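You operate a simulated robot arm through the tools that you are given. There is no shell and no other tool. Be economical: measure what you need, move in short steps, check, and stop when the job is done.

You are at the controls of a simulated robot arm. One attempt, no reset.

JOB
Put one of the orange halfs from the top of the dining table on the white plate there.
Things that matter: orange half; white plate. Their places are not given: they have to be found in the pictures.

The check looks at the end state, three seconds after you hand in, the way a careful person would. Anything else that was tipped, shoved, dropped, spilled or broken makes it a failure.

ROBOT AND FRAMES
A 5-joint arm with a two-finger parallel gripper, fixed in place. Base frame: the origin is at the foot of the arm, x ahead of it, y to its left, z up; the work surface is at about z = 0. Readings come in mm, degrees, newtons and seconds.
With the tool pointing down near the work surface it reaches from about 260 to 680 mm from the base axis. Its first joint turns from -66.0 to 66.0 degrees. The tool tilts only in the upright plane through the base axis and itself; it spins freely about its own axis. Payload 2.9 kg.
The TCP is the grasp point between the finger pads, 30 mm short of the fingertips. In the tool frame z runs along the fingers and y along their closing line. Largest opening 110 mm; finger width 20, thickness 10; the body of the gripper, 48 by 112 mm, starts 55 mm behind the TCP.
Orientation is that of the tool frame in the base frame, as a unit quaternion [x, y, z, w]. With the fingers straight down and closing along the base's y, the tool's x points along the base's -x, its y along +y and its z along -z.

CONTROLS
- The arm moves only by the tool move_arm. Its argument "targets" is a list of rows, each an object (a shift or turn left out is 0, a gripper value left out holds the last) with "hand": the finger opening in m, from 0 to 0.11; "translation": the shift along the tool's x, y, z in m, a list of three; "angular": the turn, a rotation vector about the tool's x, y, z in rad, a list of three. In form: [{"hand": hand, "translation": [x, y, z], "angular": [wx, wy, wz]}, ...]. A call has 1 to 8 rows; each row shifts and turns the commanded pose from where the row before left it, along the tool's axes as they then stand. Each row takes 0.2 s and may step no farther than 50 mm and 8.6 degrees from the row before; otherwise, or with a gripper value out of range, the whole call is refused. A pose out of reach is approached as far as the arm can. The call stops where the force on the tool passes 40 N (or 10 N more than at its start, if that is more) or the arm is blocked; 0.2 s more then pass. The fingers move at their own pace (about 108 mm/s each) and stop on an object; they squeeze with about 40 N. The grip force told is the motor's: it shows also when the fingers shut on nothing. Time passes only in rows, and 0.2 s behind the last, so rows that do not move let the fingers close. The reply holds the time, the measured pose of the TCP, the force on the tool along the base axes, the opening and the grip force, in the units named above and with some noise.
- Cameras (640 x 400 px; columns grow to the right, rows downward): "scene" is fixed at [32.6, -456.1, 599]; the picture's right is [0.79, -0.62, 0.00], its down [-0.35, -0.45, -0.82] and it looks along [0.51, 0.65, -0.57] (base axes); focal length 322 px, centre (320, 200). "wrist" rides on the gripper at [72, 17, -103] in the tool frame; the picture's right is [-0.23, 0.97, 0.00], its down [-0.76, -0.18, -0.62] and it looks along [-0.61, -0.14, 0.78] (tool axes); focal length 222 px, centre (320, 200).
- capture(camera): a new picture of that camera. No time passes.
- pixel_to_xyz(camera, pixels): for up to 12 pixels [column, row] of the newest picture of that camera ("zoom" is the newest enlarged one), the place [x, y, z] in the base frame of the surface seen there, good to about 2 mm, but the place of the scene camera against the robot may be out by one fixed shift of up to 12 mm in any direction. No time passes.
- inspect(camera, box): a new picture of the part [left, top, right, bottom] of that camera's present view, enlarged. No time passes.
- hand_in(): hands the job in; it is judged then, once.

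Go step by step. Measure first, check grasps and placings, and put right what went wrong. The budget is 60 turns and 30 pictures, counting those below and the enlarged ones. Unless the task says otherwise, let go and move clear before handing in, and close with one line.

The tools are called after "Call:" by a JSON object that holds its "method" and its "body". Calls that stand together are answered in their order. move_arm: Moves the arm, as the interface text tells. Its arguments: {"type":"object","properties":{"targets":{"type":"array","items":{"type":"object","properties":{"hand":{"type":"number"},"translation":{"type":"array","items":{"type":"number"}},"angular":{"type":"array","items":{"type":"number"}}}}}},"required":["targets"]} The other tools are called the same way: capture (camera) takes a picture; pixel_to_xyz (camera, pixels) gives the place of the surface under pixels of a picture; inspect (camera, box) takes an enlarged picture of a part of a camera's view; hand_in () hands the job in.

At the start:

```text
t: 0.0
tool_pos: [374.4, -55.0, 264.3]
tcp_rot: [-0.001, 1.0, 0.001, 0.0]
force: [-0.3, -0.8, 0.4]
width: 109.9
grip_force: 0.1
```

scene: 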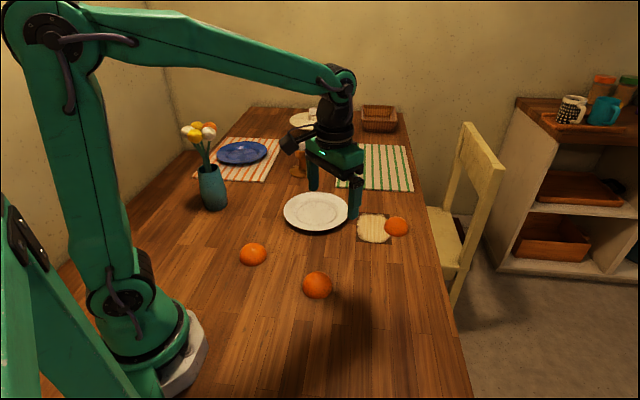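
wrist: 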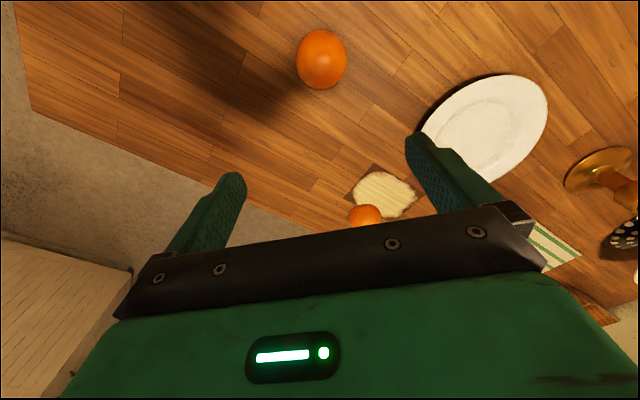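

The scene shows orange things at about (252,254), (317,285) and (396,226), and a white plate at (316,211). I'll enlarge this area to see which are halves.

Call:
{"method": "inspect", "body": {"camera": "scene", "box": [220, 180, 430, 311]}}

Call:
{"method": "pixel_to_xyz", "body": {"camera": "scene", "pixels": [[252, 250], [252, 264], [317, 278], [317, 297], [397, 221], [397, 234], [316, 211], [285, 211], [348, 208], [316, 231], [316, 194], [375, 230]]}}

Call:
{"method": "pixel_to_xyz", "body": {"camera": "wrist", "pixels": [[321, 59], [321, 32], [321, 86], [298, 59], [345, 59], [365, 214], [385, 193], [490, 125], [430, 125], [546, 105]]}}

```text
3.05 times, centred on (325, 246) of scene
```

zoom: 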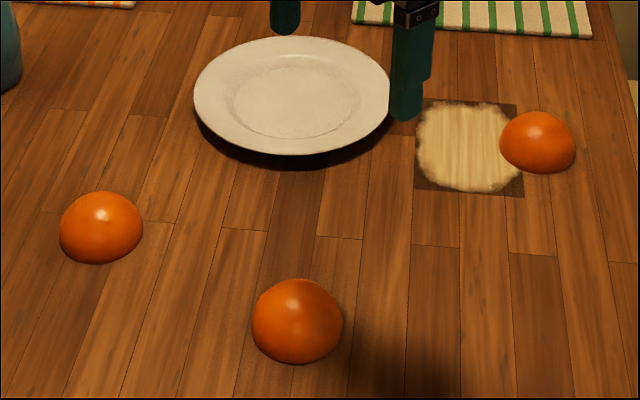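

```text
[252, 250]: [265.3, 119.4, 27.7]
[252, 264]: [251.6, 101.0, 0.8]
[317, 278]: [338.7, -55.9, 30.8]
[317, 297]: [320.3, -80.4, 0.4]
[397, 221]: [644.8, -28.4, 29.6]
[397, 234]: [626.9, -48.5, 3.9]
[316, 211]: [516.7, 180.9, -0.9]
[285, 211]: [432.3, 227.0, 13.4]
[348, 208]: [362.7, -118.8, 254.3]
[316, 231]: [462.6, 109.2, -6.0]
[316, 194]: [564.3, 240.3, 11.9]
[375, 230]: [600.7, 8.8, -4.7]
```

```text
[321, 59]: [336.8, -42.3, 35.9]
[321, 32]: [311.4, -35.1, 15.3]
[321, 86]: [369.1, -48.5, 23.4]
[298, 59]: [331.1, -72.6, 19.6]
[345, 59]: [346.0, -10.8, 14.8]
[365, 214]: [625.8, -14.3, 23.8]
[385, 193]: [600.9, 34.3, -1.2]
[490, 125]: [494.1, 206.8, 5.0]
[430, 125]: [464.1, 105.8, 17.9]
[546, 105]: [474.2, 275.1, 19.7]
```

All three are cut-side-down domes about 63 mm wide and 34 mm tall. The nearest easy one, (321,59) in the wrist view, is centred at about (339,-42). I'll move above it and look again.

Call:
{"method": "move_arm", "body": {"targets": [{"hand": 0.11, "translation": [0.018, 0.006, 0.04]}, {"translation": [0.017, 0.007, 0.04]}, {"translation": [0, 0, 0.04]}, {}]}}

Call:
{"method": "capture", "body": {"camera": "wrist"}}

```text
t: 1.0
tool_pos: [339.0, -40.5, 143.6]
tcp_rot: [-0.001, 1.0, 0.0, 0.0]
force: [-0.3, 0.3, -0.3]
width: 110.1
grip_force: 0.1
```

```text
26 pictures are left
```

wrist: 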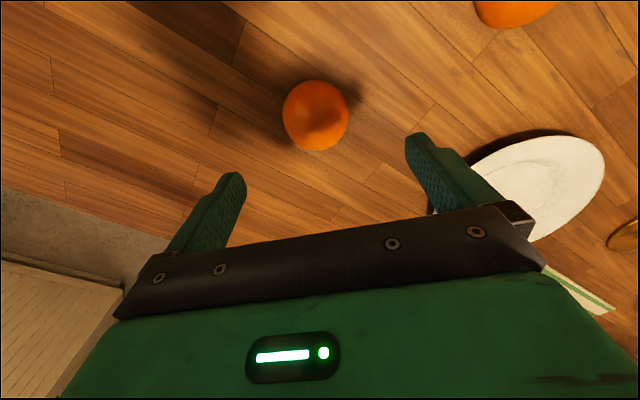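

Call:
{"method": "pixel_to_xyz", "body": {"camera": "wrist", "pixels": [[316, 115], [284, 115], [347, 115], [316, 83], [316, 148], [316, 100], [316, 130], [300, 115], [332, 115], [250, 120]]}}

```text
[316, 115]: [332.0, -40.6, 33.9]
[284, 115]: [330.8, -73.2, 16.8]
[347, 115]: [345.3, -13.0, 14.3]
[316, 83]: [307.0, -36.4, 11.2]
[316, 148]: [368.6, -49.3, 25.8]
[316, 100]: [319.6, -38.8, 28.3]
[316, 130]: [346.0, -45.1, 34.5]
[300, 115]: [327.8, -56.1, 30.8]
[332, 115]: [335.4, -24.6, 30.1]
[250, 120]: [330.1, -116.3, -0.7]
```

The dome is centred at about (338,-42) with the table at z about 0, so the gripper lines up. I'll go down until the fingertips are about 4 mm above the table.

Call:
{"method": "move_arm", "body": {"targets": [{"translation": [0.001, -0.0015, 0.04]}, {"translation": [0, 0, 0.04]}, {"translation": [0, 0, 0.022]}, {"translation": [0, 0, 0.007]}, {}]}}

Call:
{"method": "capture", "body": {"camera": "wrist"}}

```text
t: 2.2
tool_pos: [337.2, -43.3, 34.2]
tcp_rot: [-0.001, 1.0, 0.0, 0.0]
force: [-0.2, -0.2, -0.6]
width: 109.9
grip_force: 0.0
```

```text
25 pictures are left
```

wrist: 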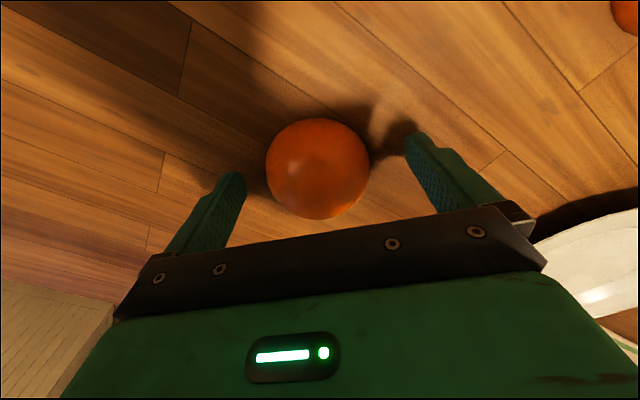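

The dome at (318,170) sits between the fingers. I'll close on it.

Call:
{"method": "move_arm", "body": {"targets": [{"hand": 0.05}, {}, {}, {}]}}

```text
t: 3.2
tool_pos: [337.2, -43.8, 33.0]
tcp_rot: [0.0, 1.0, -0.001, 0.001]
force: [0.8, 0.3, -0.2]
width: 66.7
grip_force: 39.9
```

The fingers stopped at 66.7 mm with 40 N, so the half is gripped. I'll lift it slowly and check.

Call:
{"method": "move_arm", "body": {"targets": [{"translation": [0, 0, -0.01]}, {"translation": [0, 0, -0.02]}, {"translation": [0, 0, -0.04]}, {"translation": [0, 0, -0.04]}, {}]}}

Call:
{"method": "capture", "body": {"camera": "scene"}}

Call:
{"method": "capture", "body": {"camera": "wrist"}}

```text
t: 4.4
tool_pos: [335.3, -44.1, 147.3]
tcp_rot: [0.001, 1.0, -0.001, 0.0]
force: [0.3, -0.5, -0.1]
width: 66.7
grip_force: 40.2
```

```text
24 pictures are left
```

scene: 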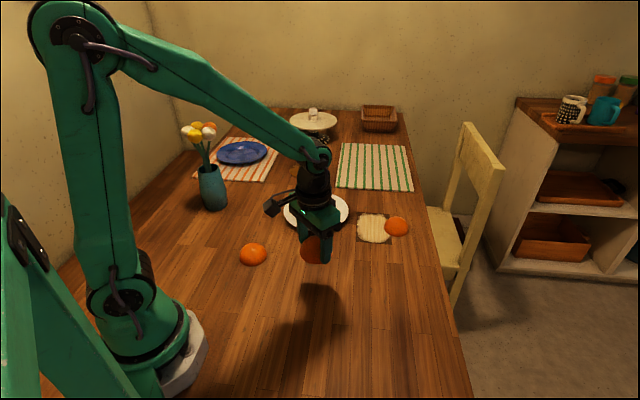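

```text
23 pictures are left
```

wrist: 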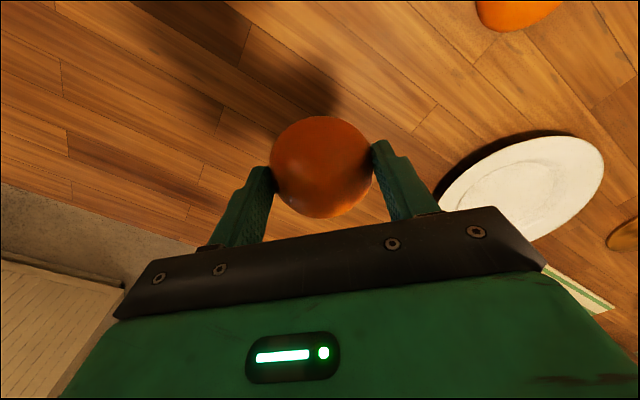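

The half is held. Now I'll measure the plate (wrist view about (525,190)) and the goblet and vase near it.

Call:
{"method": "pixel_to_xyz", "body": {"camera": "wrist", "pixels": [[500, 150], [560, 137], [602, 160], [590, 195], [535, 235], [460, 175], [440, 190], [525, 185], [545, 175], [632, 235]]}}

Call:
{"method": "pixel_to_xyz", "body": {"camera": "scene", "pixels": [[284, 211], [290, 203], [348, 205], [345, 217], [298, 172], [213, 170], [213, 208], [295, 228], [227, 195], [205, 133], [252, 246]]}}

```text
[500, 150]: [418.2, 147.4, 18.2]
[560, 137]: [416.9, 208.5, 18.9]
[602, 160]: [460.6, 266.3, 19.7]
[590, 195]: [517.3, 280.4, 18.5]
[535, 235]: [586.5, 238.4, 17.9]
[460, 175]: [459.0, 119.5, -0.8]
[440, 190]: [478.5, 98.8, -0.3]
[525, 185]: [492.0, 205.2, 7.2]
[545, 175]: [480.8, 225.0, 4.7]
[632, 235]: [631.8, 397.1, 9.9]
```

```text
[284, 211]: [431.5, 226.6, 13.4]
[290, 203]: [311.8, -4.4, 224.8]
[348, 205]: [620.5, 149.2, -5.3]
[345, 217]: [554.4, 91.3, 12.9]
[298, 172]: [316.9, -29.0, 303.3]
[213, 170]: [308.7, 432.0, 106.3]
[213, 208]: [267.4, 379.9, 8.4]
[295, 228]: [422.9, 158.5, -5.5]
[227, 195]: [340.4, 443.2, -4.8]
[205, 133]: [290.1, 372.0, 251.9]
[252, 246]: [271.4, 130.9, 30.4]
```

The rim points give a plate centre near (508,180) with a radius of about 97 and its well at z about 5. The path at z 147 is clear of everything, so I'll carry the half over the plate.

Call:
{"method": "move_arm", "body": {"targets": [{"translation": [-0.0215, 0.028, 0]}, {"translation": [-0.0215, 0.028, 0]}, {"translation": [-0.0215, 0.028, 0]}, {"translation": [-0.0215, 0.028, 0]}, {"translation": [-0.0215, 0.028, 0]}, {"translation": [-0.0215, 0.028, 0]}, {"translation": [-0.0215, 0.028, 0]}, {"translation": [-0.0215, 0.028, 0]}]}}

Call:
{"method": "capture", "body": {"camera": "scene"}}

Call:
{"method": "capture", "body": {"camera": "wrist"}}

```text
t: 6.2
tool_pos: [506.7, 180.1, 145.9]
tcp_rot: [0.0, 1.0, 0.0, 0.0]
force: [-0.9, 0.7, -1.5]
width: 66.9
grip_force: 40.1
```

```text
22 pictures are left
```

scene: 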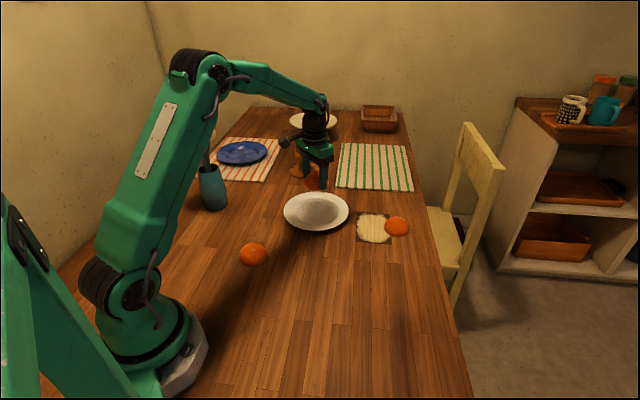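

```text
21 pictures are left
```

wrist: 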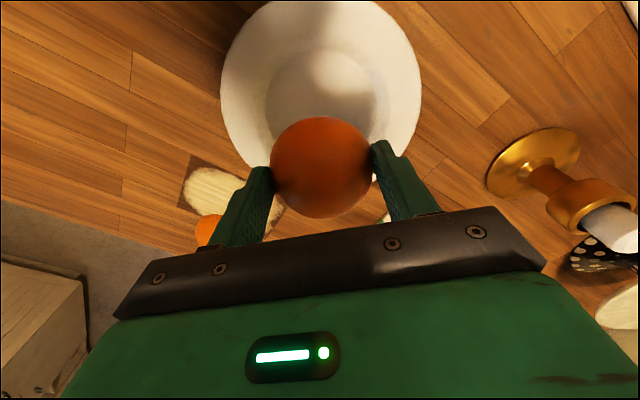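

The half hangs over the plate, which spans wrist columns 221–421. I'll measure the plate again from here, along with the candlestick near (550,180).

Call:
{"method": "pixel_to_xyz", "body": {"camera": "wrist", "pixels": [[223, 80], [420, 80], [350, 3], [290, 3], [235, 135], [415, 125], [320, 70], [268, 90], [380, 85], [320, 45], [580, 190], [490, 180]]}}

Call:
{"method": "inspect", "body": {"camera": "scene", "box": [170, 90, 380, 240]}}

```text
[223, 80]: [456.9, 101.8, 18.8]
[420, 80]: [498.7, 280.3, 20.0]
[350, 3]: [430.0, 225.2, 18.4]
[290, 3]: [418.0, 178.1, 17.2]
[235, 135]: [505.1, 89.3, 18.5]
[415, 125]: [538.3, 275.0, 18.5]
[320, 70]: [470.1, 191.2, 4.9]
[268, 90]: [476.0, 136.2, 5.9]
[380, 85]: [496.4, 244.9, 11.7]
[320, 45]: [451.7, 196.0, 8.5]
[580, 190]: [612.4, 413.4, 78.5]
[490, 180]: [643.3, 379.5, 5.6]
```

```text
2.67 times, centred on (275, 165) of scene
```

zoom: 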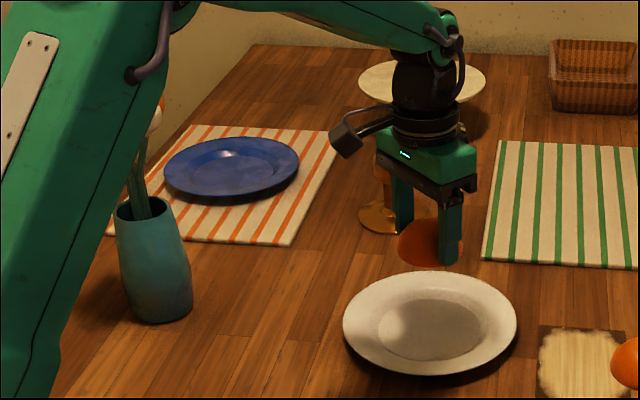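

The plate centre refines to about (511,185), with the well flat at z about 5 out to a radius of 50–55. I'll shift slightly and lower to just above contact.

Call:
{"method": "move_arm", "body": {"targets": [{"translation": [-0.004, 0.005, 0.035]}, {"translation": [0, 0, 0.035]}, {"translation": [0, 0, 0.02]}, {"translation": [0, 0, 0.01]}, {"translation": [0, 0, 0.004]}, {}]}}

Call:
{"method": "capture", "body": {"camera": "wrist"}}

Call:
{"method": "inspect", "body": {"camera": "scene", "box": [260, 160, 372, 240]}}

```text
t: 7.6
tool_pos: [513.2, 185.5, 42.2]
tcp_rot: [0.0, 1.0, 0.0, 0.0]
force: [0.1, -0.5, -1.1]
width: 66.8
grip_force: 40.1
```

```text
19 pictures are left
```

wrist: 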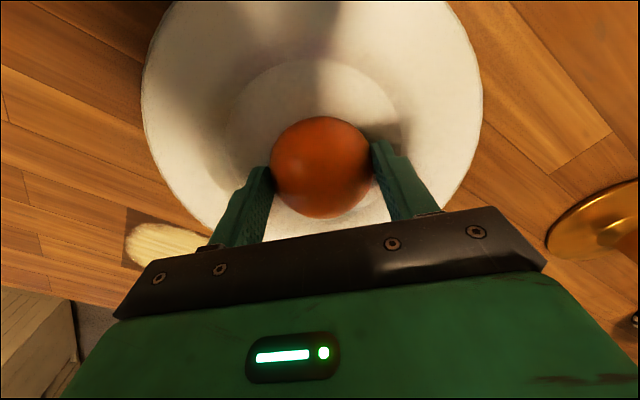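

```text
5.00 times, centred on (316, 200) of scene
```

zoom: 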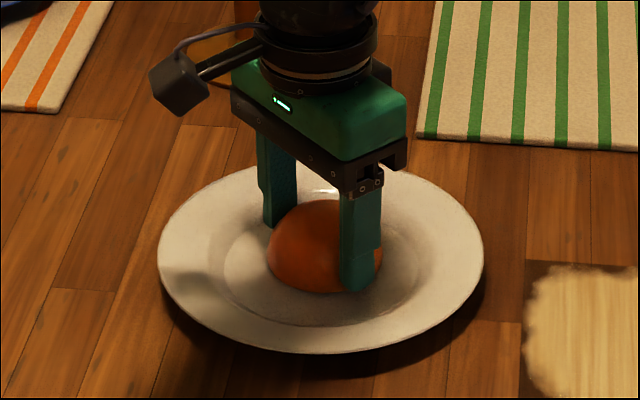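

No contact yet, and the half sits over the well. I'll ease down 3 mm in small steps and watch the force.

Call:
{"method": "move_arm", "body": {"targets": [{"translation": [0, 0, 0.001]}, {"translation": [0, 0, 0.001]}, {"translation": [0, 0, 0.001]}]}}

```text
t: 8.4
tool_pos: [515.3, 185.2, 38.9]
tcp_rot: [0.001, 1.0, -0.001, 0.001]
force: [-4.4, 0.4, 9.2]
width: 66.7
grip_force: 39.6
```

The upward force is now 9 N, so the half rests on the plate. I'll open a little, to 82 mm, so the fingers stay inside the rim.

Call:
{"method": "move_arm", "body": {"targets": [{"hand": 0.073}, {"hand": 0.082}, {}]}}

```text
t: 9.2
tool_pos: [513.1, 184.6, 38.4]
tcp_rot: [0.0, 1.0, 0.0, -0.001]
force: [-0.1, 0.4, -0.8]
width: 82.0
grip_force: 0.0
```

The half is released and the force is gone, so I'll rise straight up and check.

Call:
{"method": "move_arm", "body": {"targets": [{"translation": [0, 0, -0.01]}, {"translation": [0, 0, -0.03]}, {"translation": [0, 0, -0.04]}, {"translation": [0, 0, -0.04]}, {"translation": [0, 0, -0.04]}, {}]}}

Call:
{"method": "capture", "body": {"camera": "scene"}}

Call:
{"method": "inspect", "body": {"camera": "scene", "box": [260, 160, 372, 240]}}

```text
t: 10.6
tool_pos: [514.5, 185.7, 197.8]
tcp_rot: [-0.001, 1.0, 0.0, -0.001]
force: [0.8, 0.0, -0.3]
width: 82.1
grip_force: 0.2
```

```text
17 pictures are left
```

scene: 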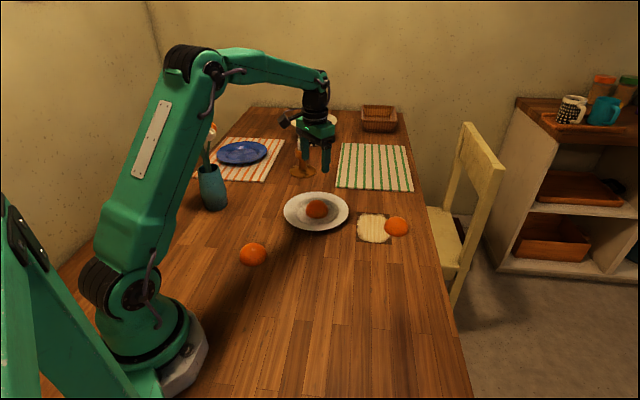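

```text
5.00 times, centred on (316, 200) of scene
```

zoom: 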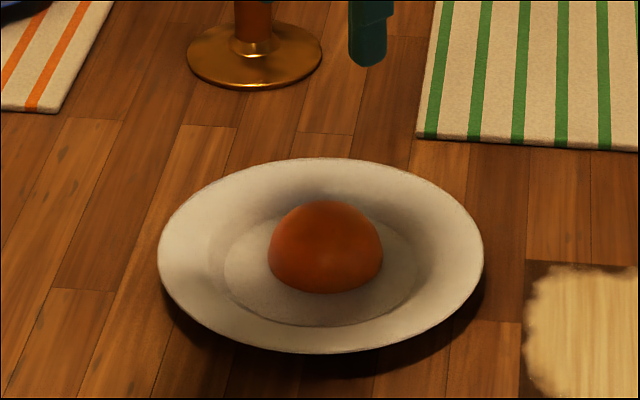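

The half lies flat in the well of the plate at (317,209). The plate has not moved, the other things look undisturbed and the gripper is clear, so I'm handing in.

Call:
{"method": "hand_in", "body": {}}

```text
The job is handed in.
```

One orange half now lies cut side down in the middle of the white plate, the gripper is clear, and the last pictures showed nothing else disturbed.
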